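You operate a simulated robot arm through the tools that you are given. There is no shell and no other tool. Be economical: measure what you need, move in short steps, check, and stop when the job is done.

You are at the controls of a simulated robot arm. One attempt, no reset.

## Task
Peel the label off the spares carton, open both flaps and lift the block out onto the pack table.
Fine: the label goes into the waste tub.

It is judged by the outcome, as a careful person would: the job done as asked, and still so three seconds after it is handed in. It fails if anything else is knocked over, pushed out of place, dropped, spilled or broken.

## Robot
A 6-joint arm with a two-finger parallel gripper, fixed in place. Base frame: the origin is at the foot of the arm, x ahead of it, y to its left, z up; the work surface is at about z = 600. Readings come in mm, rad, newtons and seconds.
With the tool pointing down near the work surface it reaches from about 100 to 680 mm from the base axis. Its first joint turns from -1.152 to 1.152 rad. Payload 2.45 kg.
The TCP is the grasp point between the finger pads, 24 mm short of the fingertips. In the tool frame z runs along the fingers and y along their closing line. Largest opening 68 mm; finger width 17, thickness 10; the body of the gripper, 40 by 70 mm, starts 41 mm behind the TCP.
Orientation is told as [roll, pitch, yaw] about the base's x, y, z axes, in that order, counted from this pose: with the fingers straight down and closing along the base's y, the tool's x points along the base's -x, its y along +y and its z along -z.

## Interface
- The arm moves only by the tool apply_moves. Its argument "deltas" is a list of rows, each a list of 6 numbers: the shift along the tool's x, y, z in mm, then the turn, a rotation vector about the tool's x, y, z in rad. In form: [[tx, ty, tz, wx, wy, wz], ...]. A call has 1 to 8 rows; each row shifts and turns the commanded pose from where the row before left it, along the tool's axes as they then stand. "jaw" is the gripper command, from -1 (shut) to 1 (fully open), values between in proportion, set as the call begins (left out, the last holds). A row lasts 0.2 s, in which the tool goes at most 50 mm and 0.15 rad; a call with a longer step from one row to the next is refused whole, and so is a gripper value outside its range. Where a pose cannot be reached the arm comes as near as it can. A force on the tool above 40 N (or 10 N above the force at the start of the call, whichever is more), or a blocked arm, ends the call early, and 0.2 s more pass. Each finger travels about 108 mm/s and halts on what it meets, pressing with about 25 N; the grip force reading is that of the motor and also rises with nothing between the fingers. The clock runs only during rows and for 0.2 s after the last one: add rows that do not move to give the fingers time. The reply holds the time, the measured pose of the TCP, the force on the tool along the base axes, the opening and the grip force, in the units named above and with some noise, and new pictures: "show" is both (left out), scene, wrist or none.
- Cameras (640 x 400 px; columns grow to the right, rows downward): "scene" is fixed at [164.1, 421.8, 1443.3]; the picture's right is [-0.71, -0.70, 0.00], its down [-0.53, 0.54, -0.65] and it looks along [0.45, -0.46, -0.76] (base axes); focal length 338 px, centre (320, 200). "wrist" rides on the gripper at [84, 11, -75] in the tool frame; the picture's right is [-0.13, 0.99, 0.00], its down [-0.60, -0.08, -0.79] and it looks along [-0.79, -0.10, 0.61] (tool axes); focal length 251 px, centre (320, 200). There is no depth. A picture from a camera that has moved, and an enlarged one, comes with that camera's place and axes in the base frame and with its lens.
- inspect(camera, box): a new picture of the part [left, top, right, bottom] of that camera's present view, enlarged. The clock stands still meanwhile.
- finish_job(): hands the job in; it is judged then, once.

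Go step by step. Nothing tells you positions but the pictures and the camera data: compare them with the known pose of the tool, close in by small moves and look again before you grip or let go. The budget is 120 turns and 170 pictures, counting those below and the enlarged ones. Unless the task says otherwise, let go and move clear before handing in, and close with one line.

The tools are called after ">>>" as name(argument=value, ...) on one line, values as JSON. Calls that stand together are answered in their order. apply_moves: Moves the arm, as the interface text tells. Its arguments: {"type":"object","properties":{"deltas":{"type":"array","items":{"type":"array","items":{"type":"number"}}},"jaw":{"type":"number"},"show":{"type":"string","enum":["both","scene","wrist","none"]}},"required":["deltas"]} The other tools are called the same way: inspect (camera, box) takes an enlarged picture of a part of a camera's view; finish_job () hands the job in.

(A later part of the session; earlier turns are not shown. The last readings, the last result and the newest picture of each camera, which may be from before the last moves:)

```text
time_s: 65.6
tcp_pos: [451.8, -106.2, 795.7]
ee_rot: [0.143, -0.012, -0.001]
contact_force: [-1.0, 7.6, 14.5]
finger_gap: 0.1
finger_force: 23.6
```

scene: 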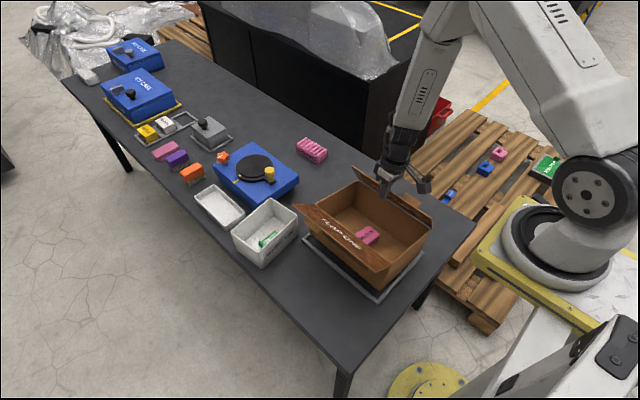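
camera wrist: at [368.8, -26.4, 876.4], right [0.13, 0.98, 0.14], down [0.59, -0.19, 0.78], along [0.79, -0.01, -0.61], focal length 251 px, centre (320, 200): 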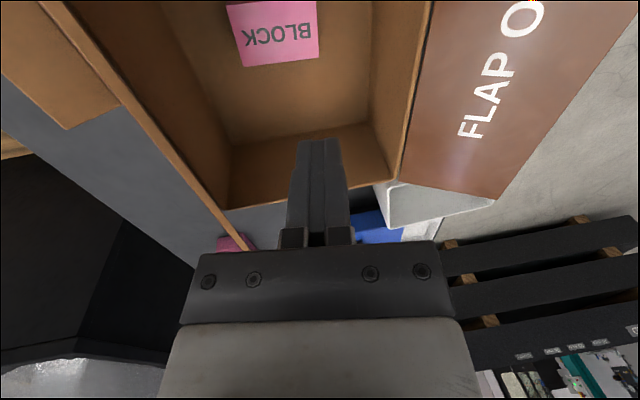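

The carton is tipping/sliding; stop and inspect.

>>> inspect(camera="scene", box=[280, 150, 470, 310])

>>> inspect(camera="wrist", box=[0, 0, 640, 400])

```text
2.50 times, centred on (375, 230) of scene
camera zoom: at [163.9, 422.0, 1443.2], right [-0.71, -0.7, 0.0], down [-0.53, 0.54, -0.65], along [0.45, -0.46, -0.76], focal length 846 px, centre (182, 125)
```

zoom: 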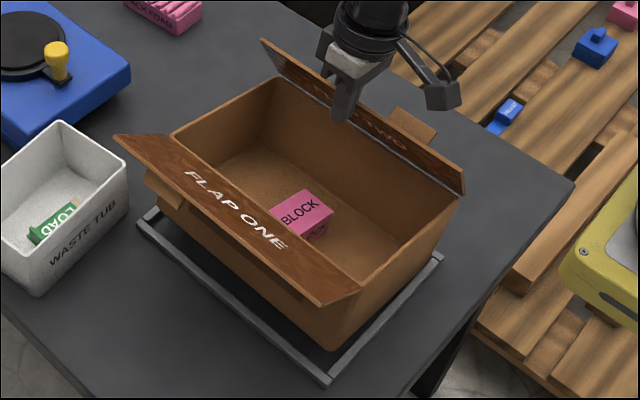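

```text
1.00 times, centred on (320, 200) of wrist
camera zoom: at [366.8, -106.1, 869.9], right [0.13, 0.98, 0.14], down [0.59, -0.19, 0.78], along [0.79, -0.01, -0.61], focal length 251 px, centre (320, 200)
```

zoom: 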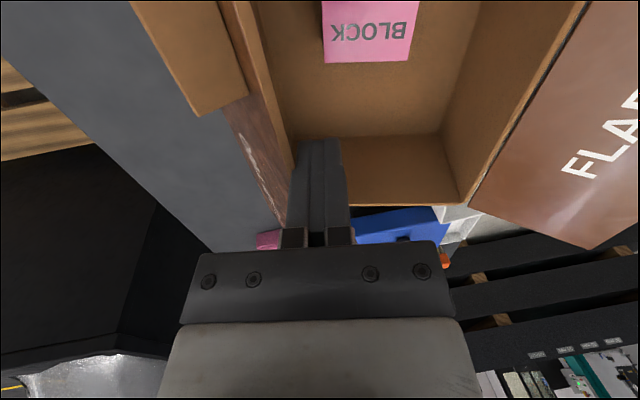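

The finger was dragging the flap downward and tipping the light carton. I'll back off the way I came so it settles.

>>> apply_moves(deltas=[[0, 5, 0, 0, 0, 0], [0, 5, 0, 0, 0, 0], [0, 5, 0, 0, 0, 0], [0, 5, 0, 0, 0, 0], [0, 5, 0, 0, 0, 0], [0, 5, 0, 0, 0, 0], [0, 5, 0, 0, 0, 0], [0, 5, 0, 0, 0, 0]], show="both")

>>> inspect(camera="scene", box=[280, 150, 470, 310])

```text
time_s: 67.4
tcp_pos: [451.3, -67.4, 802.0]
ee_rot: [0.145, -0.012, -0.001]
contact_force: [0.1, 0.8, 1.2]
finger_gap: 0.0
finger_force: 24.3
camera wrist: at [367.0, -66.7, 875.9], right [0.13, 0.98, 0.14], down [0.6, -0.19, 0.78], along [0.79, -0.01, -0.61], focal length 251 px, centre (320, 200)
```

scene: 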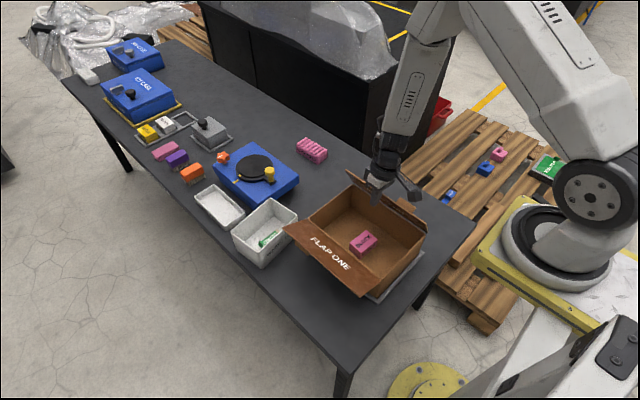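
wrist: 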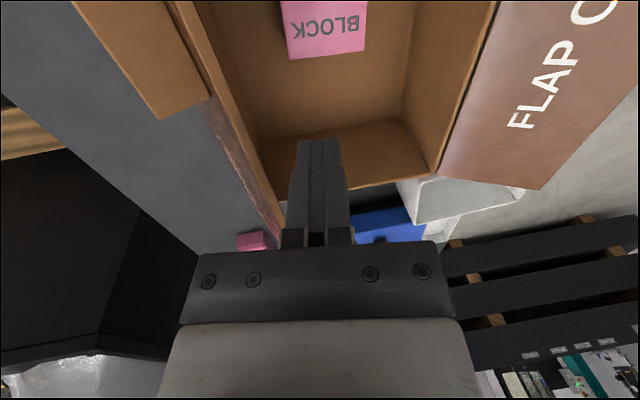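

```text
2.50 times, centred on (375, 230) of scene
camera zoom: at [164.1, 421.8, 1443.2], right [-0.71, -0.7, 0.0], down [-0.53, 0.54, -0.65], along [0.45, -0.46, -0.76], focal length 846 px, centre (182, 125)
```

zoom: 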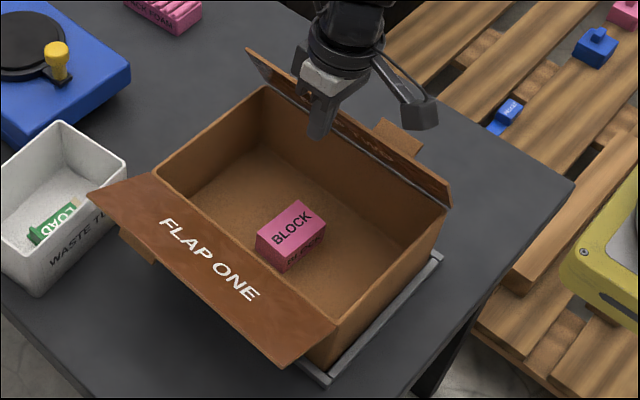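

The carton settled back exactly in its tray. Next attempt: start lower and push with an upward component so the friction helps raise the flap.

>>> apply_moves(deltas=[[0, 12, 0, 0, 0, 0], [0, 0, 12, 0, 0, 0], [0, 0, 12, 0, 0, 0], [0, -10, -1.4, 0, 0, 0], [0, 0, 0, 0, 0, 0]], show="none")

>>> apply_moves(deltas=[[0, -5.1, -6.8, 0, 0, 0], [0, -5.1, -6.8, 0, 0, 0], [0, -5.1, -6.8, 0, 0, 0], [0, -5.1, -6.8, 0, 0, 0], [0, 0, 0, 0, 0, 0]], show="both")

>>> inspect(camera="scene", box=[280, 150, 470, 310])

```text
time_s: 68.6
tcp_pos: [451.7, -61.9, 780.6]
ee_rot: [0.143, -0.012, -0.001]
contact_force: [0.3, 0.6, -0.7]
finger_gap: 0.0
finger_force: 23.4
```

```text
time_s: 69.8
tcp_pos: [451.0, -84.9, 804.2]
ee_rot: [0.142, -0.01, -0.001]
contact_force: [0.4, -0.6, -0.9]
finger_gap: 0.2
finger_force: 23.5
camera wrist: at [367.4, -85.4, 878.1], right [0.13, 0.98, 0.14], down [0.6, -0.19, 0.78], along [0.79, -0.01, -0.61], focal length 251 px, centre (320, 200)
```

scene: 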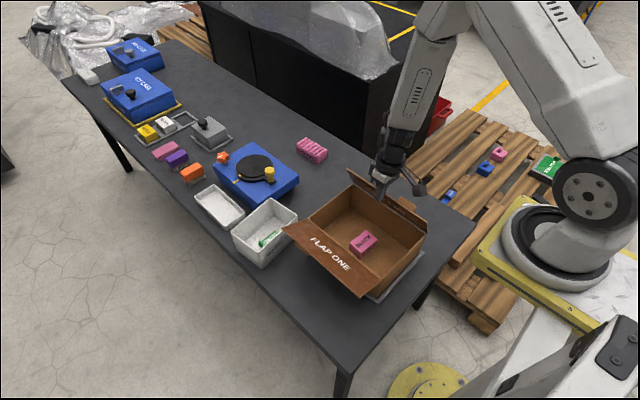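
wrist: 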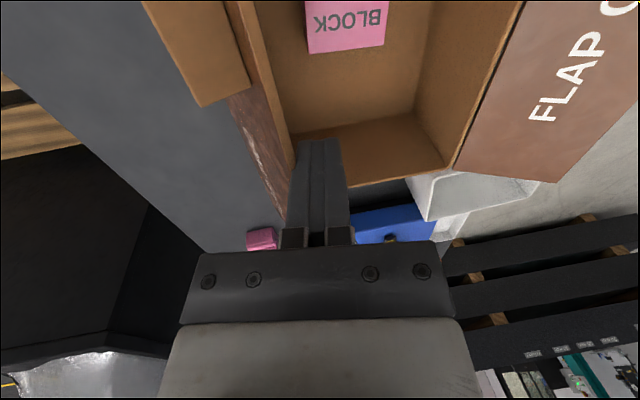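

```text
2.50 times, centred on (375, 230) of scene
camera zoom: at [164.1, 421.8, 1443.3], right [-0.71, -0.7, 0.0], down [-0.53, 0.54, -0.65], along [0.45, -0.46, -0.76], focal length 846 px, centre (182, 125)
```

zoom: 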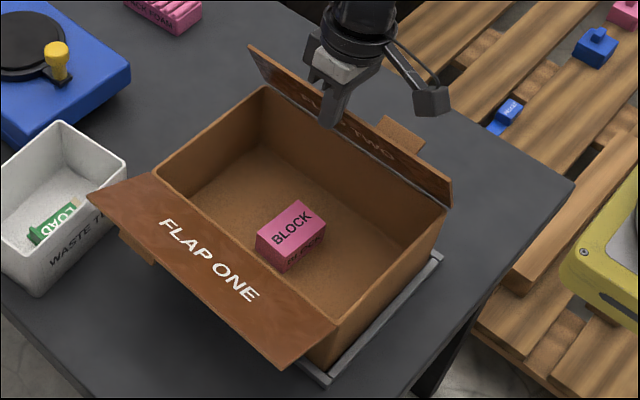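

It works: the flap opens without force and the carton stays put. Continuing with up-and-out steps.

>>> apply_moves(deltas=[[0, -5.4, -4.8, 0, 0, 0], [0, -5.4, -4.8, 0, 0, 0], [0, -5.7, -3, 0, 0, 0], [0, -5.7, -3, 0, 0, 0], [0, 0, 0, 0, 0, 0]], show="scene")

>>> inspect(camera="scene", box=[280, 150, 470, 310])

```text
time_s: 71.0
tcp_pos: [452.4, -110.0, 815.7]
ee_rot: [0.144, -0.013, 0.0]
contact_force: [0.6, 0.3, -0.6]
finger_gap: 0.0
finger_force: 23.4
```

scene: 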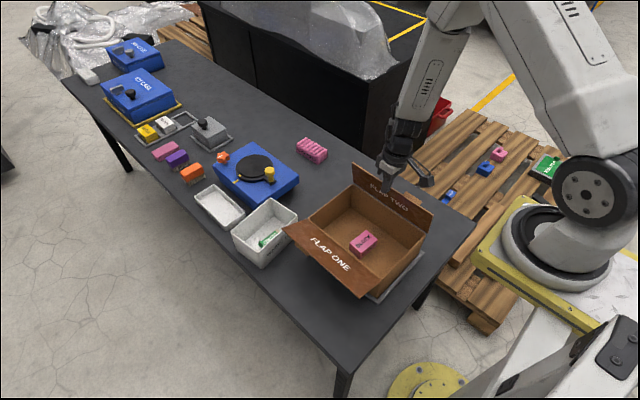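

```text
2.50 times, centred on (375, 230) of scene
camera zoom: at [164.1, 421.8, 1443.3], right [-0.71, -0.7, 0.0], down [-0.53, 0.54, -0.65], along [0.45, -0.46, -0.76], focal length 846 px, centre (182, 125)
```

zoom: 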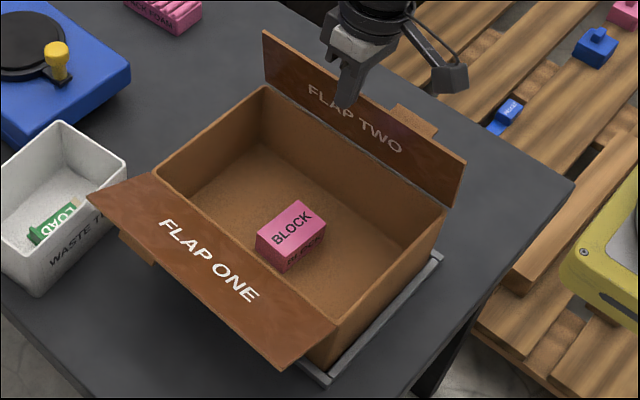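

Near vertical now. Continuing outward with a slight descent.

>>> apply_moves(deltas=[[0, -8, -1, 0, 0, 0], [0, -8, 0, 0, 0, 0], [0, -8.2, 0.84, 0, 0, 0], [0, -8.2, 0.84, 0, 0, 0], [0, 0, 0, 0, 0, 0]], show="scene")

>>> apply_moves(deltas=[[0, -8.2, 0.84, 0, 0, 0], [0, -8.2, 0.84, 0, 0, 0], [0, -8.2, 0.84, 0, 0, 0], [0, -8.2, 0.84, 0, 0, 0], [0, 0, 0, 0, 0, 0]], show="scene")

```text
time_s: 72.2
tcp_pos: [451.8, -141.5, 809.0]
ee_rot: [0.142, -0.012, 0.0]
contact_force: [-0.9, -0.2, -0.1]
finger_gap: 0.0
finger_force: 23.7
```

scene: 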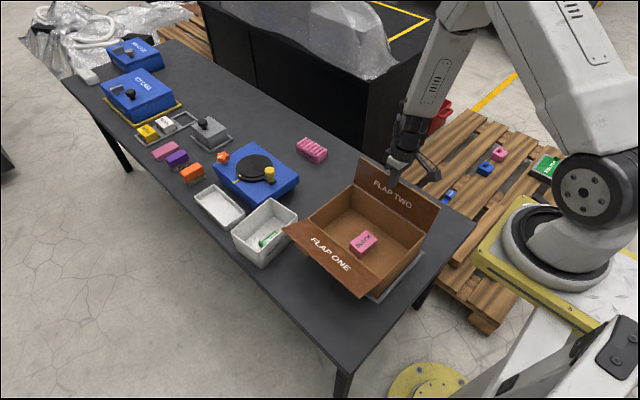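

```text
time_s: 73.4
tcp_pos: [451.8, -172.5, 802.6]
ee_rot: [0.143, -0.013, -0.001]
contact_force: [-0.1, 0.7, 0.1]
finger_gap: 0.2
finger_force: 24.0
```

scene: 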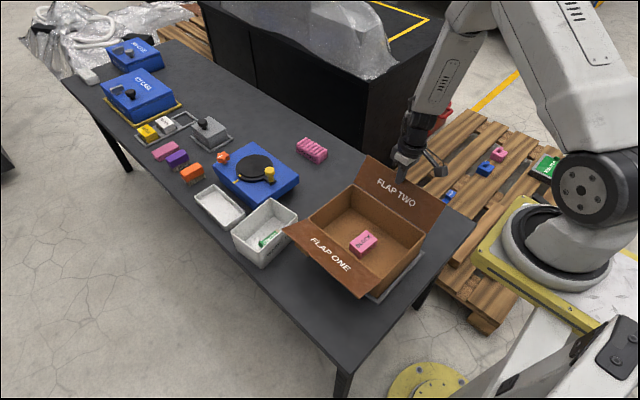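

Flap two is about 115–120°. One more nudge, then rise and return over the carton centre to see the block.

>>> apply_moves(deltas=[[0, -8, 1, 0, 0, 0], [0, -8, 1, 0, 0, 0], [0, 0, 0, 0, 0, 0], [0, 10, -30, 0, 0, 0], [0, 20, -30, 0, 0, 0], [0, 35, -10, 0, 0, 0], [0, 40, 0, 0, 0, 0], [0, 40, 0, 0, 0, 0]], jaw=1, show="both")

>>> inspect(camera="scene", box=[280, 150, 470, 310])

```text
time_s: 75.2
tcp_pos: [452.2, -57.4, 887.5]
ee_rot: [0.141, -0.012, -0.002]
contact_force: [0.1, -1.0, -0.1]
finger_gap: 68.0
finger_force: 0.1
camera wrist: at [367.0, -55.7, 962.1], right [0.13, 0.98, 0.14], down [0.59, -0.19, 0.78], along [0.79, -0.02, -0.61], focal length 251 px, centre (320, 200)
```

scene: 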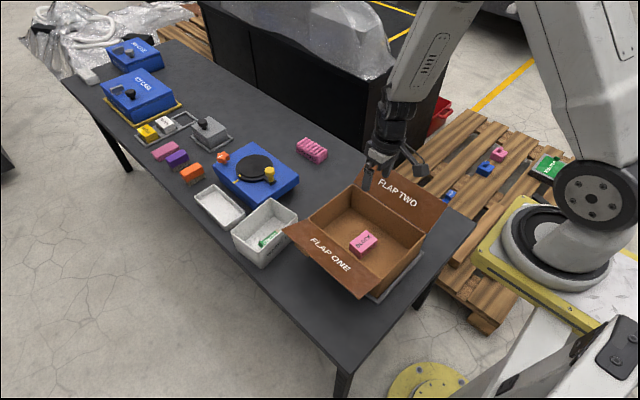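
wrist: 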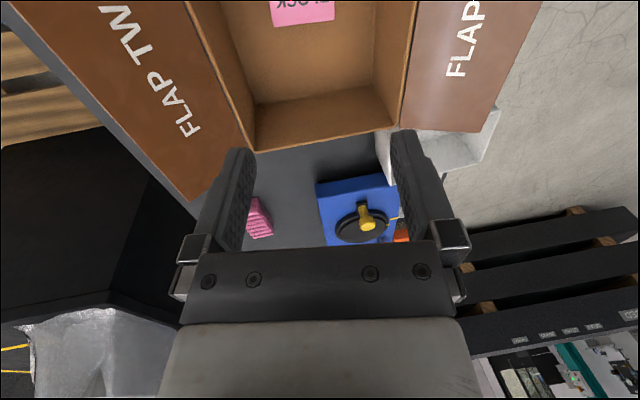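

```text
2.50 times, centred on (375, 230) of scene
camera zoom: at [164.1, 421.8, 1443.2], right [-0.71, -0.7, 0.0], down [-0.53, 0.54, -0.65], along [0.45, -0.46, -0.76], focal length 846 px, centre (182, 125)
```

zoom: 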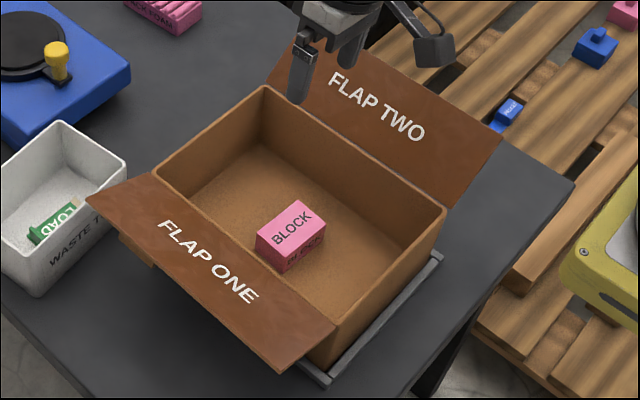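

Both flaps are wide open and the carton is in place. The block is ≈ x 422–465, y −75…−9, z 610–641, so I must close along x; turning the gripper 90° with the camera on the +y side (the slight tilt will help the camera clear the wall).

>>> apply_moves(deltas=[[0, 0, 0, 0, 0, 0.149], [0, 0, 0, 0, 0, 0.149], [0, 0, 0, 0, 0, 0.149], [0, 0, 0, 0, 0, 0.149], [0, 0, 0, 0, 0, 0.149], [0, 0, 0, 0, 0, 0.149], [0, 0, 0, 0, 0, 0]], show="none")

```text
time_s: 76.8
tcp_pos: [418.4, -58.0, 859.7]
ee_rot: [0.111, 0.101, -0.888]
contact_force: [0.5, 0.9, 0.2]
finger_gap: 68.1
finger_force: 0.1
out of reach, approached as far as the arm can: row 4, 5, 6
```

The wrist is in a flipped branch near a joint limit. I'll unwind it high above the table: yaw back, tilt sideways, pitch outward, untilt, pitch back.

>>> apply_moves(deltas=[[0, 0, -15, 0, 0, -0.149], [0, 0, -15, 0, 0, -0.149], [0, 0, -15, 0, 0, -0.149], [0, 0, -15, 0, 0, -0.149], [0, 0, -15, 0, 0, -0.149], [0, 0, -15, 0, 0, -0.14], [0, 0, 0, 0, 0, 0]], show="none")

>>> apply_moves(deltas=[[0, 0, 0, -0.13, 0, 0], [0, 0, 0, -0.13, 0, 0], [0, 0, 0, -0.13, 0, 0], [0, 0, 0, -0.13, 0, 0], [0, 0, 0, 0, 0, 0]], show="scene")

```text
time_s: 78.4
tcp_pos: [417.0, -71.4, 947.3]
ee_rot: [0.142, -0.01, -0.007]
contact_force: [0.8, 0.2, 0.4]
finger_gap: 68.0
finger_force: 0.1
```

```text
time_s: 79.6
tcp_pos: [416.2, -70.9, 947.4]
ee_rot: [0.662, -0.01, -0.011]
contact_force: [0.2, 0.6, -0.5]
finger_gap: 68.0
finger_force: 0.1
```

scene: 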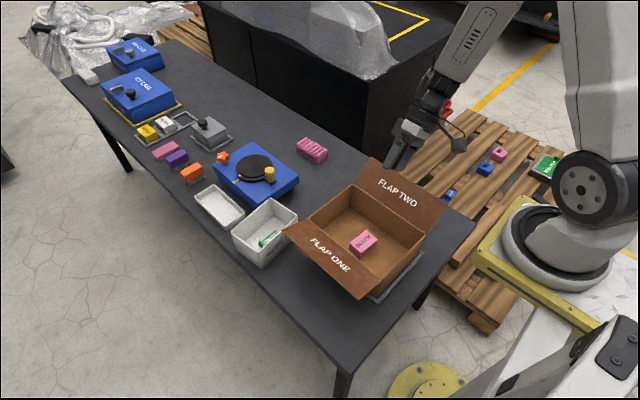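

>>> apply_moves(deltas=[[0, 0, 0, 0, -0.103, -0.08], [0, 0, 0, 0, -0.103, -0.08], [0, 0, 0, 0, -0.103, -0.08], [0, 0, 0, 0, -0.103, -0.08], [0, 0, 0, 0, 0, 0]], show="none")

>>> apply_moves(deltas=[[0, 0, 0, 0, -0.103, -0.08], [0, 0, 0, 0, -0.103, -0.08], [0, 0, 0, 0, -0.103, -0.08], [0, 0, 0, 0, -0.103, -0.08], [0, 0, 0, 0, 0, 0]], show="scene")

```text
time_s: 80.8
tcp_pos: [417.4, -70.0, 948.1]
ee_rot: [0.665, -0.532, -0.01]
contact_force: [-0.4, -0.4, -0.9]
finger_gap: 67.7
finger_force: 0.0
```

```text
time_s: 82.0
tcp_pos: [416.7, -70.5, 947.1]
ee_rot: [0.666, -1.054, -0.014]
contact_force: [-0.2, -0.3, -0.7]
finger_gap: 67.9
finger_force: 0.0
```

scene: 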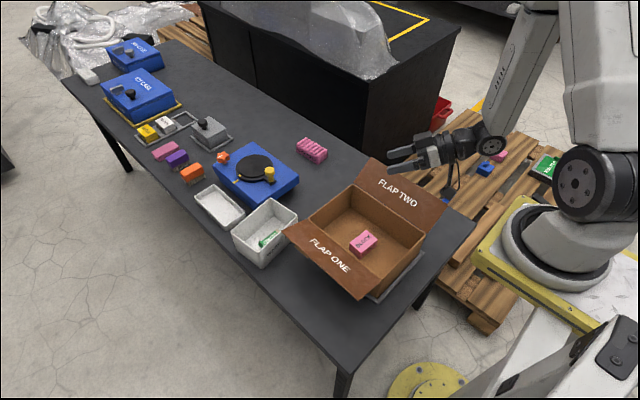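

>>> apply_moves(deltas=[[0, 0, 0, 0.133, 0, 0], [0, 0, 0, 0.133, 0, 0], [0, 0, 0, 0.133, 0, 0], [0, 0, 0, 0.133, 0, 0], [0, 0, 0, 0.133, 0, 0], [0, 0, 0, 0, 0, 0]], show="none")

>>> apply_moves(deltas=[[0, 0, 0, 0, 0.132, 0], [0, 0, 0, 0, 0.132, 0], [0, 0, 0, 0, 0.132, 0], [0, 0, 0, 0, 0.132, 0], [0, 0, 0, 0, 0.132, 0], [0, 0, 0, 0, 0.132, 0], [0, 0, 0, 0, 0.132, 0], [0, 0, 0, 0, 0.13, 0]], show="scene")

```text
time_s: 83.4
tcp_pos: [442.8, -85.8, 926.4]
ee_rot: [-0.002, -1.052, -0.015]
contact_force: [-1.0, 0.0, 0.1]
finger_gap: 68.0
finger_force: 0.1
out of reach, approached as far as the arm can: row 3, 4, 5
```

```text
time_s: 85.2
tcp_pos: [447.9, -74.4, 926.4]
ee_rot: [0.078, -0.239, -0.049]
contact_force: [-1.1, -0.5, -0.1]
finger_gap: 67.9
finger_force: 0.1
out of reach, approached as far as the arm can: row 7, 8
```

scene: 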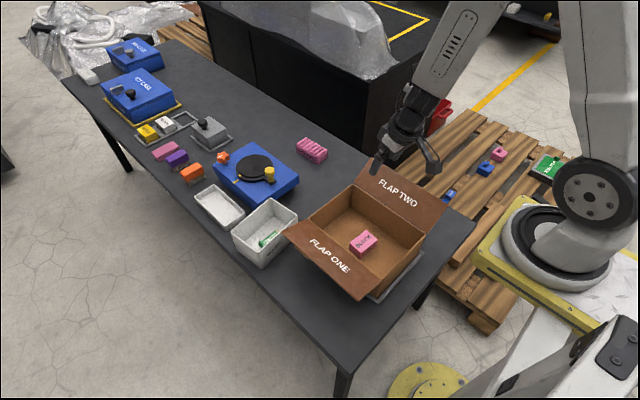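

Still a limit somewhere. Testing the other yaw direction to see which joint is the constraint.

>>> apply_moves(deltas=[[0, 0, 0, 0, 0, -0.14], [0, 0, 0, 0, 0, -0.14], [0, 0, 0, 0, 0, -0.14], [0, 0, 0, 0, 0, -0.14], [0, 0, 0, 0, 0, -0.14], [0, 0, 0, 0, 0, -0.14], [0, 0, 0, 0, 0, 0]], show="none")

```text
time_s: 86.8
tcp_pos: [445.3, -75.1, 927.1]
ee_rot: [-0.131, -0.204, 0.854]
contact_force: [-0.2, 1.3, -0.6]
finger_gap: 68.0
finger_force: 0.0
```

No limit that way. Levelling the tool now and turning on to yaw 1.57.

>>> apply_moves(deltas=[[0, 0, 0, -0.131, 0, 0], [0, 0, 0, 0, 0.102, 0], [0, 0, 0, 0, 0.102, 0], [0, 0, 0, 0, 0, -0.14], [0, 0, 0, 0, 0, -0.14], [0, 0, 0, 0, 0, -0.14], [0, 0, 0, 0, 0, -0.14], [0, 0, 0, 0, 0, -0.14]], show="scene")

```text
time_s: 88.6
tcp_pos: [446.4, -75.4, 926.2]
ee_rot: [-0.066, -0.08, 1.555]
contact_force: [0.8, -0.4, -0.5]
finger_gap: 68.2
finger_force: 0.0
out of reach, approached as far as the arm can: row 3
```

scene: 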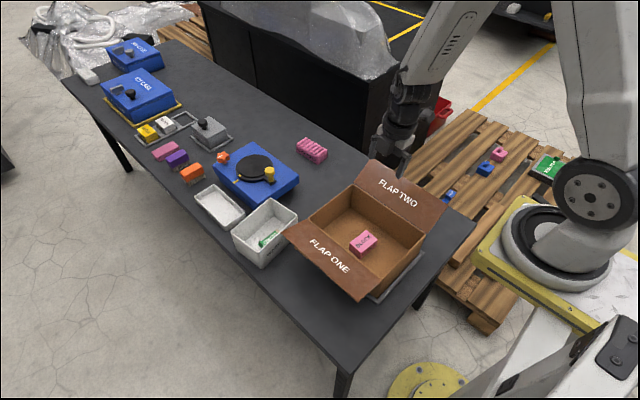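

>>> apply_moves(deltas=[[0, 0, 0, -0.066, 0, 0], [0, 0, 0, 0, 0.08, 0], [0, 0, 0, 0, 0, -0.016], [0, 0, 0, 0, 0, 0]], show="wrist")

```text
time_s: 89.6
tcp_pos: [441.4, -72.8, 919.4]
ee_rot: [-0.015, -0.099, 1.57]
contact_force: [-0.8, -0.1, 0.1]
finger_gap: 68.1
finger_force: 0.2
out of reach, approached as far as the arm can: row 1, 2
camera wrist: at [428.6, -163.2, 985.0], right [-0.99, 0.13, 0.0], down [0.07, 0.52, 0.85], along [0.11, 0.84, -0.53], focal length 251 px, centre (320, 200)
```

wrist: 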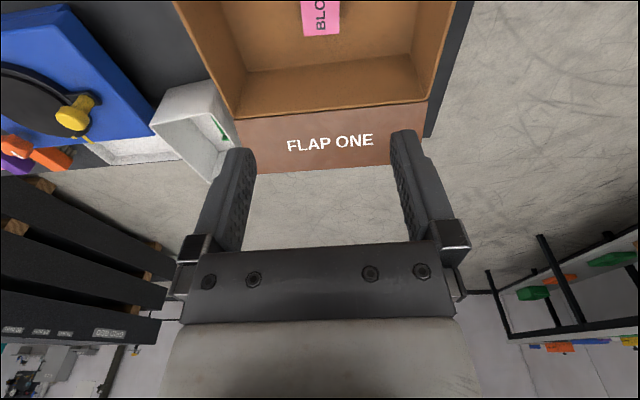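

The constraint is the wrist roll joint after passing the singularity off-plane. I'll redo the unwinding exactly in the arm's plane (y≈0), further out in x.

>>> apply_moves(deltas=[[-20, -20, -5, 0, -0.12, 0], [-20, -20, -5, 0, -0.12, 0], [-20, -20, -5, 0, -0.12, 0], [-17, -10, -5, 0, -0.12, 0], [0, 0, 0, 0, 0, 0]], show="none")

>>> apply_moves(deltas=[[0, 0, 0, 0.109, 0, -0.071], [0, 0, 0, 0.109, 0, -0.071], [0, 0, 0, 0.109, 0, -0.071], [0, 0, 0, 0.109, 0, -0.071], [0, 0, 0, 0.109, 0, -0.071], [0, 0, 0, 0.109, 0, -0.071], [0, 0, 0, 0.109, 0, -0.071], [0, 0, 0, 0, 0, 0]], show="scene")

```text
time_s: 90.8
tcp_pos: [509.6, -3.5, 959.5]
ee_rot: [-0.019, -0.58, 1.578]
contact_force: [-1.0, -0.2, 0.2]
finger_gap: 67.9
finger_force: 0.1
```

```text
time_s: 92.6
tcp_pos: [509.9, -5.2, 960.3]
ee_rot: [-1.013, -0.332, 2.049]
contact_force: [-0.4, 0.2, -0.1]
finger_gap: 68.0
finger_force: 0.2
```

scene: 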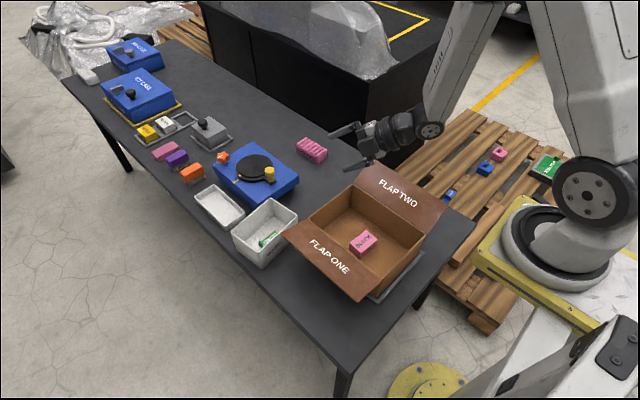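

>>> apply_moves(deltas=[[0, 0, 0, 0, 0.11, 0], [0, 0, 0, 0, 0.11, 0], [0, 0, 0, 0, 0.11, 0], [0, 0, 0, 0, 0.11, 0], [0, 0, 0, 0, 0.11, 0], [0, 0, 0, 0, 0.03, 0], [0, 0, 0, 0, 0, 0]], show="none")

```text
time_s: 94.2
tcp_pos: [509.5, -3.1, 959.6]
ee_rot: [-0.927, 0.0, 1.567]
contact_force: [0.2, -0.4, 0.4]
finger_gap: 67.9
finger_force: 0.1
```

Clean, no limit. Now pitching back to vertical in-plane.

>>> apply_moves(deltas=[[0, 0, 0, -0.13, 0, 0], [0, 0, 0, -0.13, 0, 0], [0, 0, 0, -0.13, 0, 0], [0, 0, 0, -0.13, 0, 0], [0, 0, 0, -0.13, 0, 0], [0, 0, 0, -0.13, 0, 0], [0, 0, 0, -0.147, 0, 0], [0, 0, 0, 0, 0, 0]], show="scene")

```text
time_s: 96.0
tcp_pos: [510.8, -4.3, 958.3]
ee_rot: [-0.001, 0.0, 1.567]
contact_force: [0.4, -0.4, 0.0]
finger_gap: 68.1
finger_force: 0.1
```

scene: 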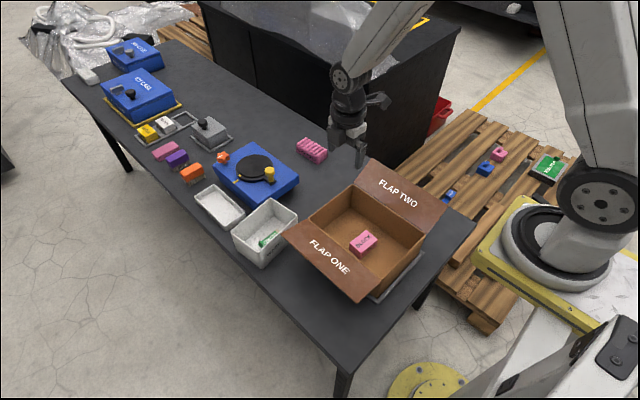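

The wrist is healthy again. I'll tilt 0.35 rad so the camera rides high, then descend above the block for a look.

>>> apply_moves(deltas=[[0, 0, 0, 0, 0.117, 0], [0, 0, 0, 0, 0.117, 0], [0, 0, 0, 0, 0.116, 0], [-5.2, 13.6, 31.7, 0, 0, 0], [-5.2, 13.6, 31.7, 0, 0, 0], [-5.2, 13.6, 31.7, 0, 0, 0], [-5.2, 13.6, 31.7, 0, 0, 0], [-5.2, 13.6, 31.7, 0, 0, 0]], show="both")

>>> inspect(camera="wrist", box=[220, 40, 440, 180])

```text
time_s: 97.8
tcp_pos: [441.7, -32.7, 803.0]
ee_rot: [-0.001, 0.348, 1.565]
contact_force: [0.2, -0.6, -0.3]
finger_gap: 67.9
finger_force: 0.0
camera wrist: at [430.5, -87.2, 901.3], right [-0.99, 0.13, -0.05], down [0.08, 0.84, 0.54], along [0.11, 0.53, -0.84], focal length 251 px, centre (320, 200)
```

scene: 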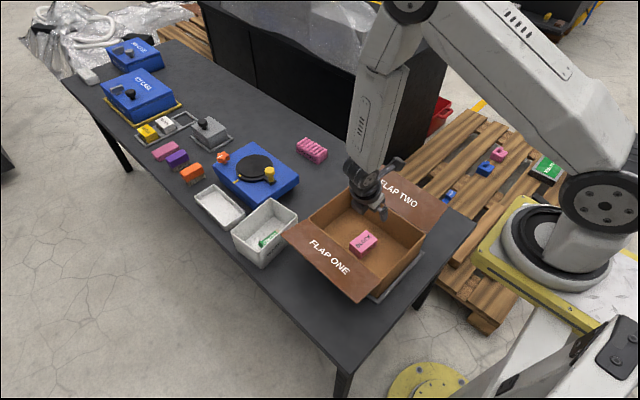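
wrist: 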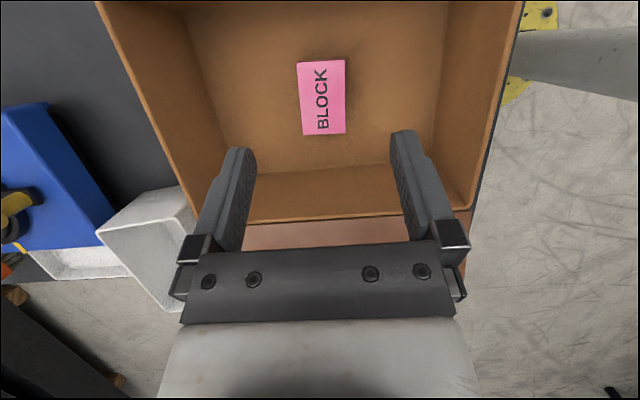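

```text
2.86 times, centred on (330, 110) of wrist
camera zoom: at [430.5, -87.2, 901.3], right [-0.99, 0.13, -0.05], down [0.08, 0.84, 0.54], along [0.11, 0.53, -0.84], focal length 718 px, centre (291, 457)
```

zoom: 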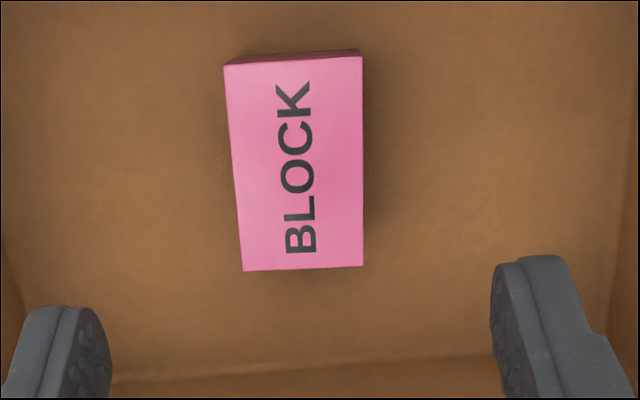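

The block is centred near (447,−38), ~44×66. Descending partway into the carton.

>>> apply_moves(deltas=[[-8.8, -1.25, 24.2, 0, 0, 0], [-8.8, -1.25, 24.2, 0, 0, 0], [-8.8, -1.25, 24.2, 0, 0, 0], [-8.8, -1.25, 24.2, 0, 0, 0], [0, 0, 0, 0, 0, 0]], show="both")

>>> inspect(camera="wrist", box=[220, 40, 440, 180])

>>> inspect(camera="scene", box=[280, 150, 470, 310])

```text
time_s: 99.0
tcp_pos: [446.8, -33.9, 698.4]
ee_rot: [-0.004, 0.35, 1.566]
contact_force: [0.7, -0.2, 0.6]
finger_gap: 68.0
finger_force: 0.1
camera wrist: at [436.3, -86.2, 797.5], right [-0.99, 0.13, -0.05], down [0.08, 0.84, 0.54], along [0.11, 0.53, -0.84], focal length 251 px, centre (320, 200)
```

scene: 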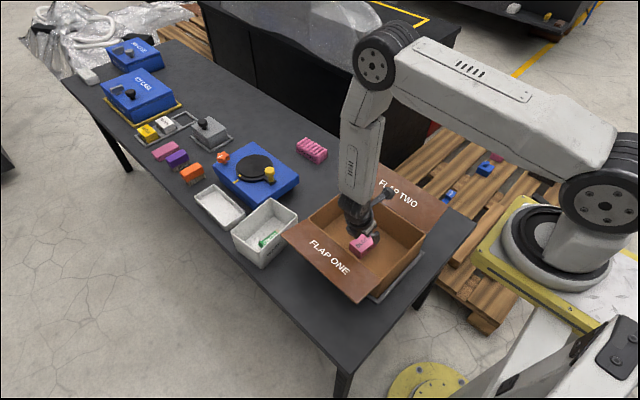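
wrist: 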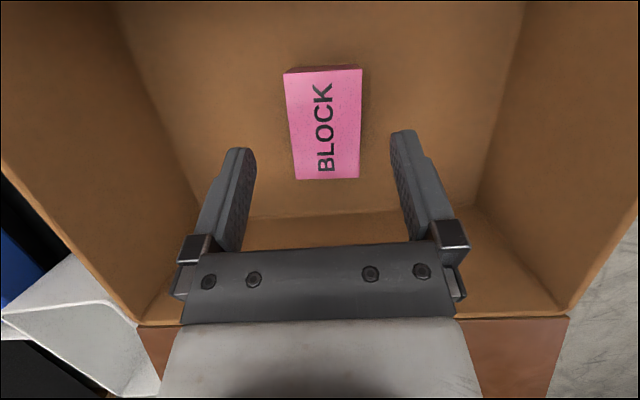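

```text
2.86 times, centred on (330, 110) of wrist
camera zoom: at [436.3, -86.2, 797.5], right [-0.99, 0.13, -0.05], down [0.08, 0.84, 0.54], along [0.11, 0.53, -0.84], focal length 718 px, centre (291, 457)
```

zoom: 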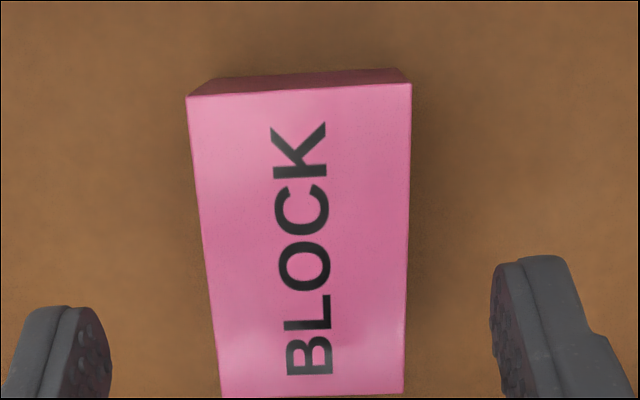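

```text
2.50 times, centred on (375, 230) of scene
camera zoom: at [164.1, 421.8, 1443.3], right [-0.71, -0.7, 0.0], down [-0.53, 0.54, -0.65], along [0.45, -0.46, -0.76], focal length 846 px, centre (182, 125)
```

zoom: 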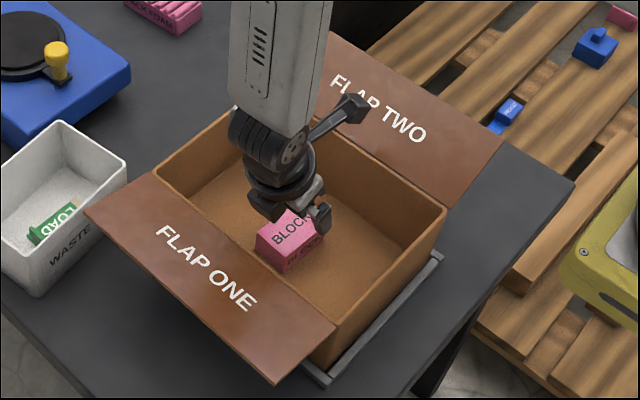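

Block's top at z≈641, yawed about −0.07. Matching the yaw and descending to grip height.

>>> apply_moves(deltas=[[-6, 0, 16.6, 0, 0, 0.034], [-6, 0, 16.6, 0, 0, 0.034], [-3, 0, 8.3, 0, 0, 0], [0, 0, 0, 0, 0, 0]], show="both")

>>> inspect(camera="scene", box=[330, 180, 430, 270])

```text
time_s: 100.0
tcp_pos: [447.7, -35.6, 654.7]
ee_rot: [-0.027, 0.349, 1.492]
contact_force: [0.4, -0.3, -0.3]
finger_gap: 68.0
finger_force: 0.2
camera wrist: at [431.6, -86.4, 753.2], right [-0.98, 0.19, -0.07], down [0.12, 0.83, 0.54], along [0.16, 0.52, -0.84], focal length 251 px, centre (320, 200)
```

scene: 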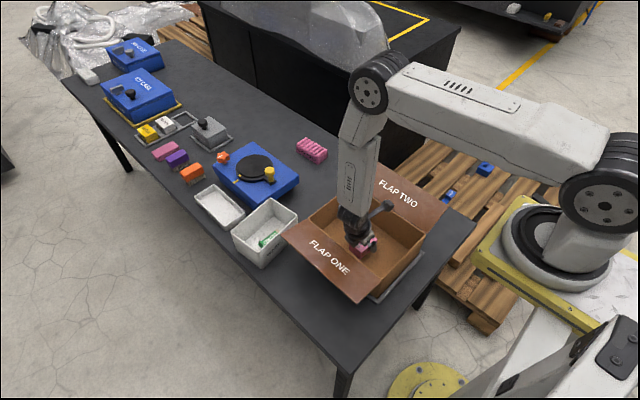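
wrist: 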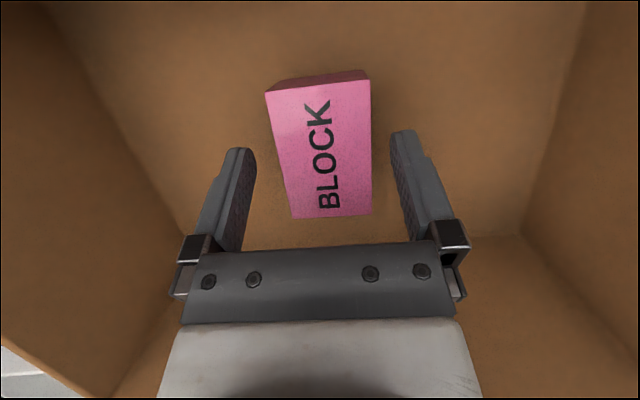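

```text
4.44 times, centred on (380, 225) of scene
camera zoom: at [164.1, 421.8, 1443.3], right [-0.71, -0.7, 0.0], down [-0.53, 0.54, -0.65], along [0.45, -0.46, -0.76], focal length 1504 px, centre (53, 89)
```

zoom: 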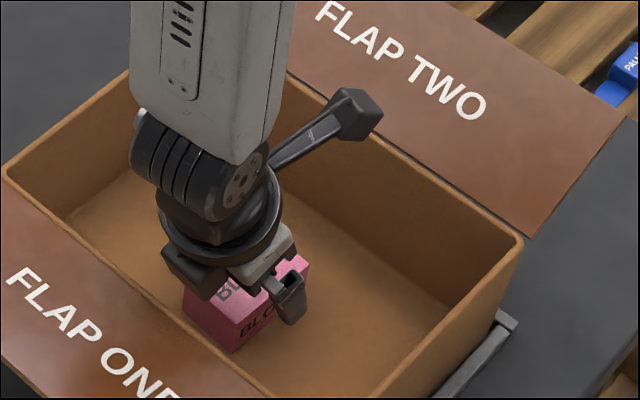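

Aligned. Lowering the last ~9 mm and closing.

>>> apply_moves(deltas=[[-1.6, 0, 4.2, 0, 0, 0], [-1.6, 0, 4.3, 0, 0, 0], [0, 0, 0, 0, 0, 0]], show="none")

>>> apply_moves(deltas=[[0, 0, 0, 0, 0, 0], [0, 0, 0, 0, 0, 0], [0, 0, 0, 0, 0, 0]], jaw=-1, show="wrist")

```text
time_s: 100.8
tcp_pos: [447.8, -34.4, 646.9]
ee_rot: [-0.025, 0.35, 1.494]
contact_force: [-0.6, -0.6, -0.6]
finger_gap: 68.2
finger_force: 0.1
```

```text
time_s: 101.6
tcp_pos: [447.6, -34.8, 645.2]
ee_rot: [-0.025, 0.348, 1.495]
contact_force: [-0.5, 0.2, 0.6]
finger_gap: 44.7
finger_force: 25.6
camera wrist: at [431.0, -86.8, 744.5], right [-0.98, 0.19, -0.07], down [0.12, 0.83, 0.54], along [0.16, 0.52, -0.84], focal length 251 px, centre (320, 200)
```

wrist: 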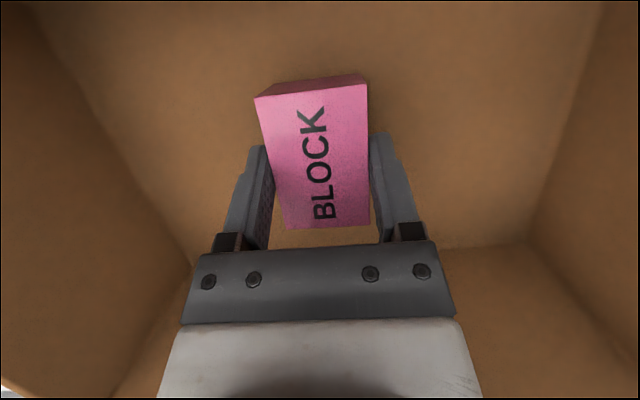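

Block gripped (gap 44.7). Lifting slowly straight up.

>>> apply_moves(deltas=[[3.4, 0, -9.4, 0, 0, 0], [3.4, 0, -9.4, 0, 0, 0], [5.1, 0, -14.1, 0, 0, 0], [0, 0, 0, 0, 0, 0]], show="both")

```text
time_s: 102.6
tcp_pos: [446.6, -33.3, 681.6]
ee_rot: [-0.026, 0.35, 1.494]
contact_force: [-0.6, -0.6, -3.5]
finger_gap: 45.1
finger_force: 24.9
camera wrist: at [430.1, -85.3, 780.1], right [-0.98, 0.19, -0.07], down [0.12, 0.83, 0.54], along [0.16, 0.52, -0.84], focal length 251 px, centre (320, 200)
```

scene: 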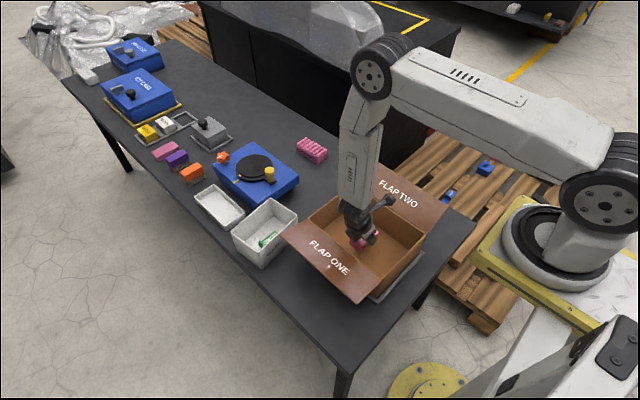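
wrist: 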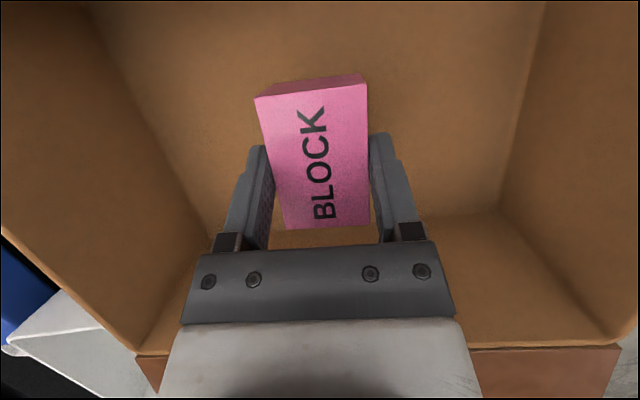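

Block held level. Lifting well clear of the flaps.

>>> apply_moves(deltas=[[10, 0, -28, 0, 0, 0], [13, 0, -36, 0, 0, 0], [13.5, 0, -37, 0, 0, 0], [13.5, 0, -37, 0, 0, 0], [13.5, 0, -37, 0, 0, 0], [0, 0, 0, 0, 0, 0]], show="both")

>>> inspect(camera="scene", box=[250, 110, 440, 270])

```text
time_s: 104.0
tcp_pos: [440.9, -34.9, 865.7]
ee_rot: [-0.025, 0.35, 1.494]
contact_force: [0.4, 0.0, -2.3]
finger_gap: 44.9
finger_force: 25.2
camera wrist: at [424.3, -86.4, 964.3], right [-0.98, 0.19, -0.07], down [0.12, 0.83, 0.54], along [0.16, 0.52, -0.84], focal length 251 px, centre (320, 200)
```

scene: 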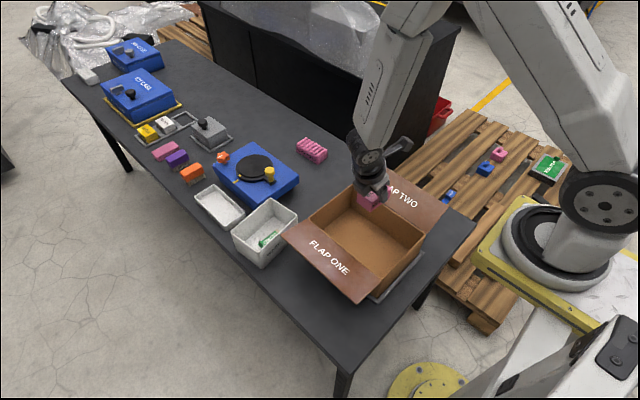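
wrist: 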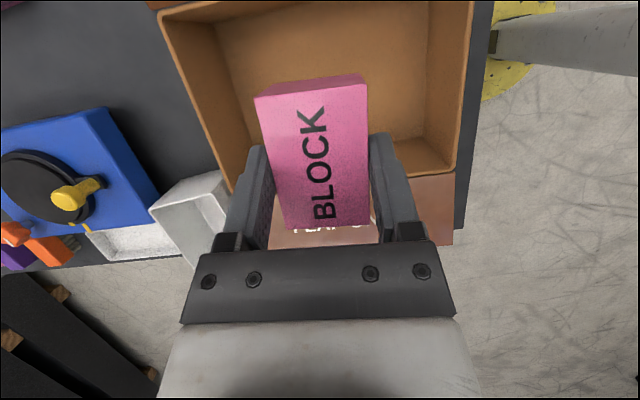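

```text
2.50 times, centred on (345, 190) of scene
camera zoom: at [164.2, 421.8, 1443.2], right [-0.71, -0.7, 0.0], down [-0.53, 0.54, -0.65], along [0.45, -0.46, -0.76], focal length 846 px, centre (258, 225)
```

zoom: 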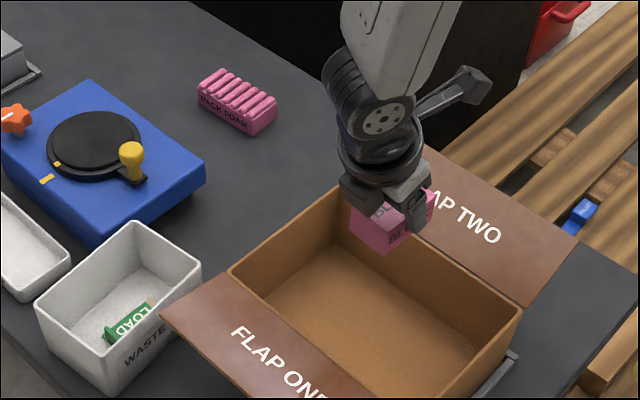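

Carrying the block to the free table area just beyond the carton, around (635, −105).

>>> apply_moves(deltas=[[8.6, -33.1, 3.1, 0, 0, 0], [8.6, -33.1, 3.1, 0, 0, 0], [8.6, -33.1, 3.1, 0, 0, 0], [8.6, -33.1, 3.1, 0, 0, 0], [8.6, -33.1, 3.1, 0, 0, 0], [8.6, -33.1, 3.1, 0, 0, 0], [0, 0, 0, 0, 0, 0]], show="both")

```text
time_s: 105.6
tcp_pos: [635.6, -102.0, 871.2]
ee_rot: [-0.025, 0.348, 1.492]
contact_force: [0.9, -0.3, -2.2]
finger_gap: 44.8
finger_force: 24.8
camera wrist: at [619.0, -154.4, 969.7], right [-0.98, 0.19, -0.07], down [0.12, 0.83, 0.54], along [0.16, 0.52, -0.84], focal length 251 px, centre (320, 200)
```

scene: 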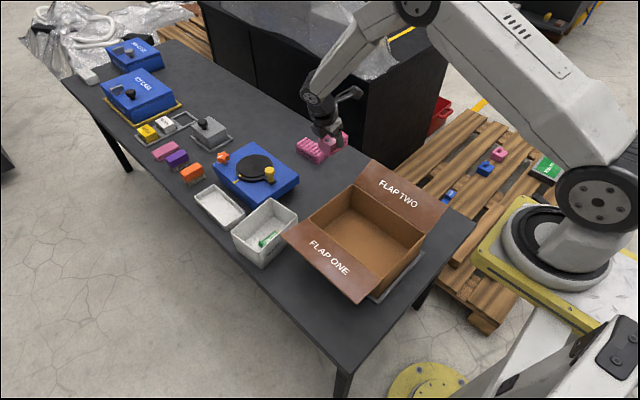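
wrist: 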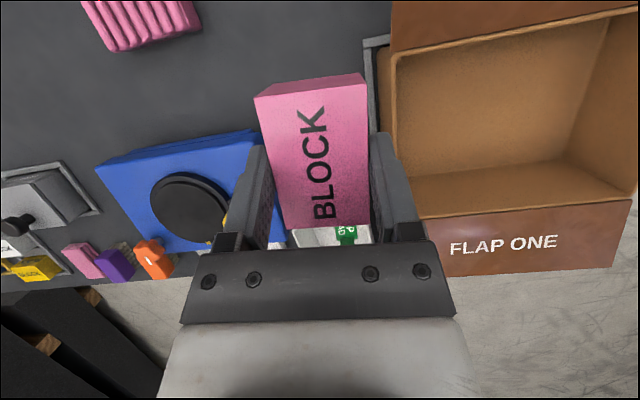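

Clear spot confirmed between tray (x<585) and blue box (x>746). Descending to just above the table.

>>> apply_moves(deltas=[[-9.8, -1.5, 33.8, 0, 0, 0], [-9.8, -1.5, 33.8, 0, 0, 0], [-9.8, -1.5, 33.8, 0, 0, 0], [-9.8, -1.5, 33.8, 0, 0, 0], [-9.8, -1.5, 33.8, 0, 0, 0], [-8, -1.5, 28, 0, 0, 0], [0, 0, 0, 0, 0, 0]], show="both")

>>> inspect(camera="scene", box=[250, 110, 440, 270])

```text
time_s: 107.2
tcp_pos: [650.2, -118.2, 666.8]
ee_rot: [-0.023, 0.347, 1.493]
contact_force: [0.0, 0.2, -3.3]
finger_gap: 44.9
finger_force: 25.1
camera wrist: at [633.5, -169.2, 765.0], right [-0.98, 0.19, -0.07], down [0.12, 0.83, 0.54], along [0.16, 0.52, -0.84], focal length 251 px, centre (320, 200)
```

scene: 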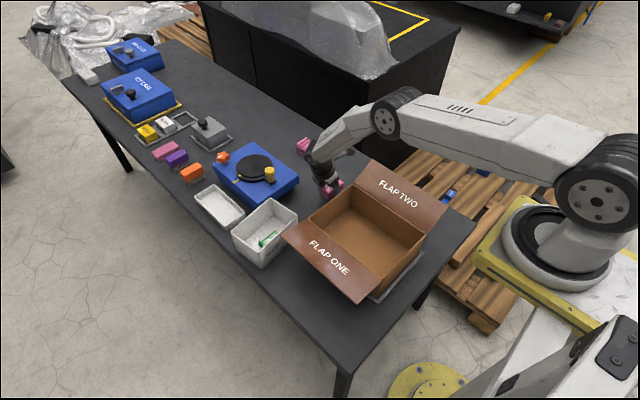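
wrist: 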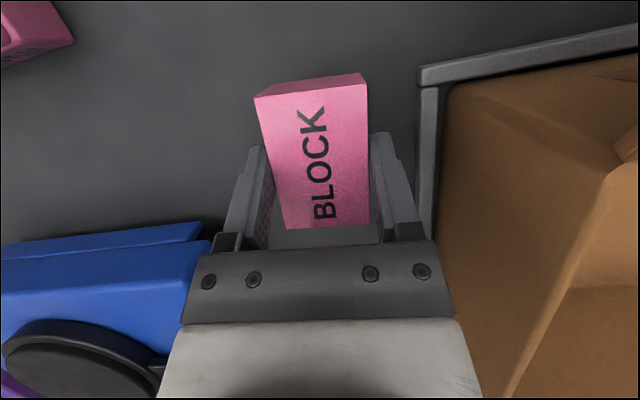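

```text
2.50 times, centred on (345, 190) of scene
camera zoom: at [164.2, 421.8, 1443.2], right [-0.71, -0.7, 0.0], down [-0.53, 0.54, -0.65], along [0.45, -0.46, -0.76], focal length 846 px, centre (258, 225)
```

zoom: 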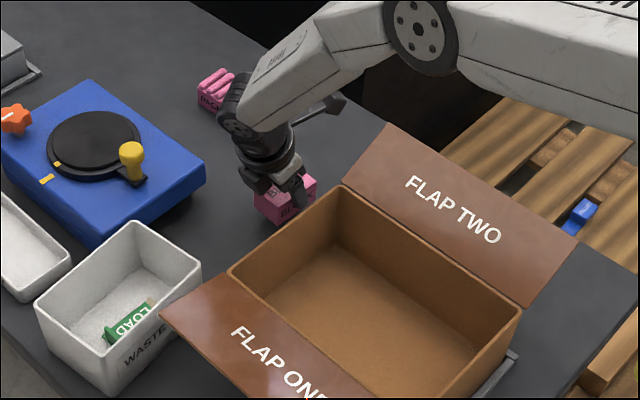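

Spot is clear. Final slow descent.

>>> apply_moves(deltas=[[-1.4, 0, 3.8, 0, 0, 0], [-1.4, 0, 3.8, 0, 0, 0], [-1.4, 0, 3.8, 0, 0, 0], [-1.4, 0, 3.8, 0, 0, 0], [-1.4, 0, 3.8, 0, 0, 0], [0, 0, 0, 0, 0, 0]], show="none")

>>> apply_moves(deltas=[[-0.7, 0, 1.9, 0, 0, 0], [-0.7, 0, 1.9, 0, 0, 0], [0, 0, 0, 0, 0, 0]], show="none")

```text
time_s: 108.6
tcp_pos: [651.2, -117.7, 646.4]
ee_rot: [-0.022, 0.348, 1.494]
contact_force: [0.7, -0.9, -2.4]
finger_gap: 44.8
finger_force: 24.9
```

```text
time_s: 109.4
tcp_pos: [649.8, -117.8, 643.6]
ee_rot: [-0.024, 0.348, 1.494]
contact_force: [0.1, 0.3, -2.2]
finger_gap: 44.8
finger_force: 25.1
```

>>> apply_moves(deltas=[[-0.7, 0, 1.9, 0, 0, 0], [-0.7, 0, 1.9, 0, 0, 0], [0, 0, 0, 0, 0, 0]], show="none")

```text
time_s: 110.2
tcp_pos: [652.0, -117.2, 639.8]
ee_rot: [-0.029, 0.352, 1.492]
contact_force: [-5.8, 0.6, 20.2]
finger_gap: 45.1
finger_force: 25.0
```

Contact with the table (20 N up). Relaxing 1 mm and releasing.

>>> apply_moves(deltas=[[0.4, 0, -1.1, 0, 0, 0], [0, 0, 0, 0, 0, 0]], show="wrist")

>>> apply_moves(deltas=[[0, 0, 0, 0, 0, 0], [0, 0, 0, 0, 0, 0], [0, 0, 0, 0, 0, 0]], jaw=1, show="wrist")

```text
time_s: 110.8
tcp_pos: [651.1, -117.7, 640.4]
ee_rot: [-0.027, 0.35, 1.494]
contact_force: [4.1, -0.4, 8.6]
finger_gap: 44.8
finger_force: 25.1
camera wrist: at [634.2, -168.8, 739.2], right [-0.98, 0.19, -0.07], down [0.12, 0.83, 0.54], along [0.16, 0.52, -0.84], focal length 251 px, centre (320, 200)
```

wrist: 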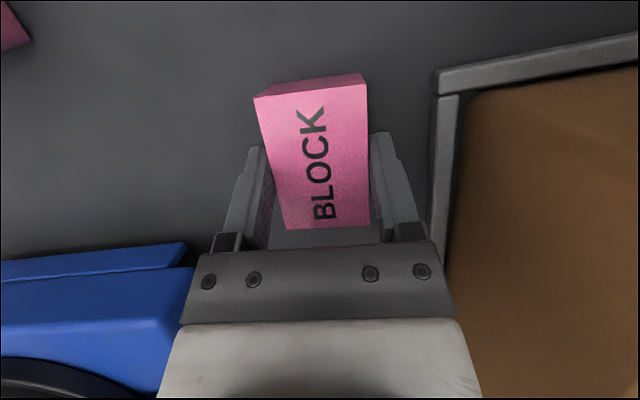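

```text
time_s: 111.6
tcp_pos: [651.2, -116.6, 641.1]
ee_rot: [-0.024, 0.349, 1.493]
contact_force: [0.5, -0.9, 0.9]
finger_gap: 67.9
finger_force: 0.0
camera wrist: at [633.5, -168.8, 738.6], right [-0.98, 0.19, -0.07], down [0.12, 0.83, 0.54], along [0.16, 0.52, -0.84], focal length 251 px, centre (320, 200)
```

wrist: 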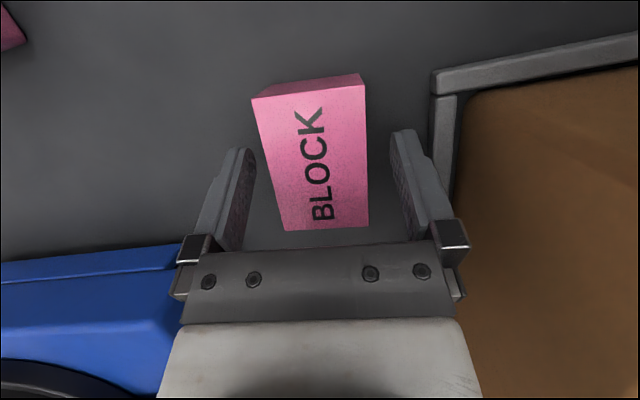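

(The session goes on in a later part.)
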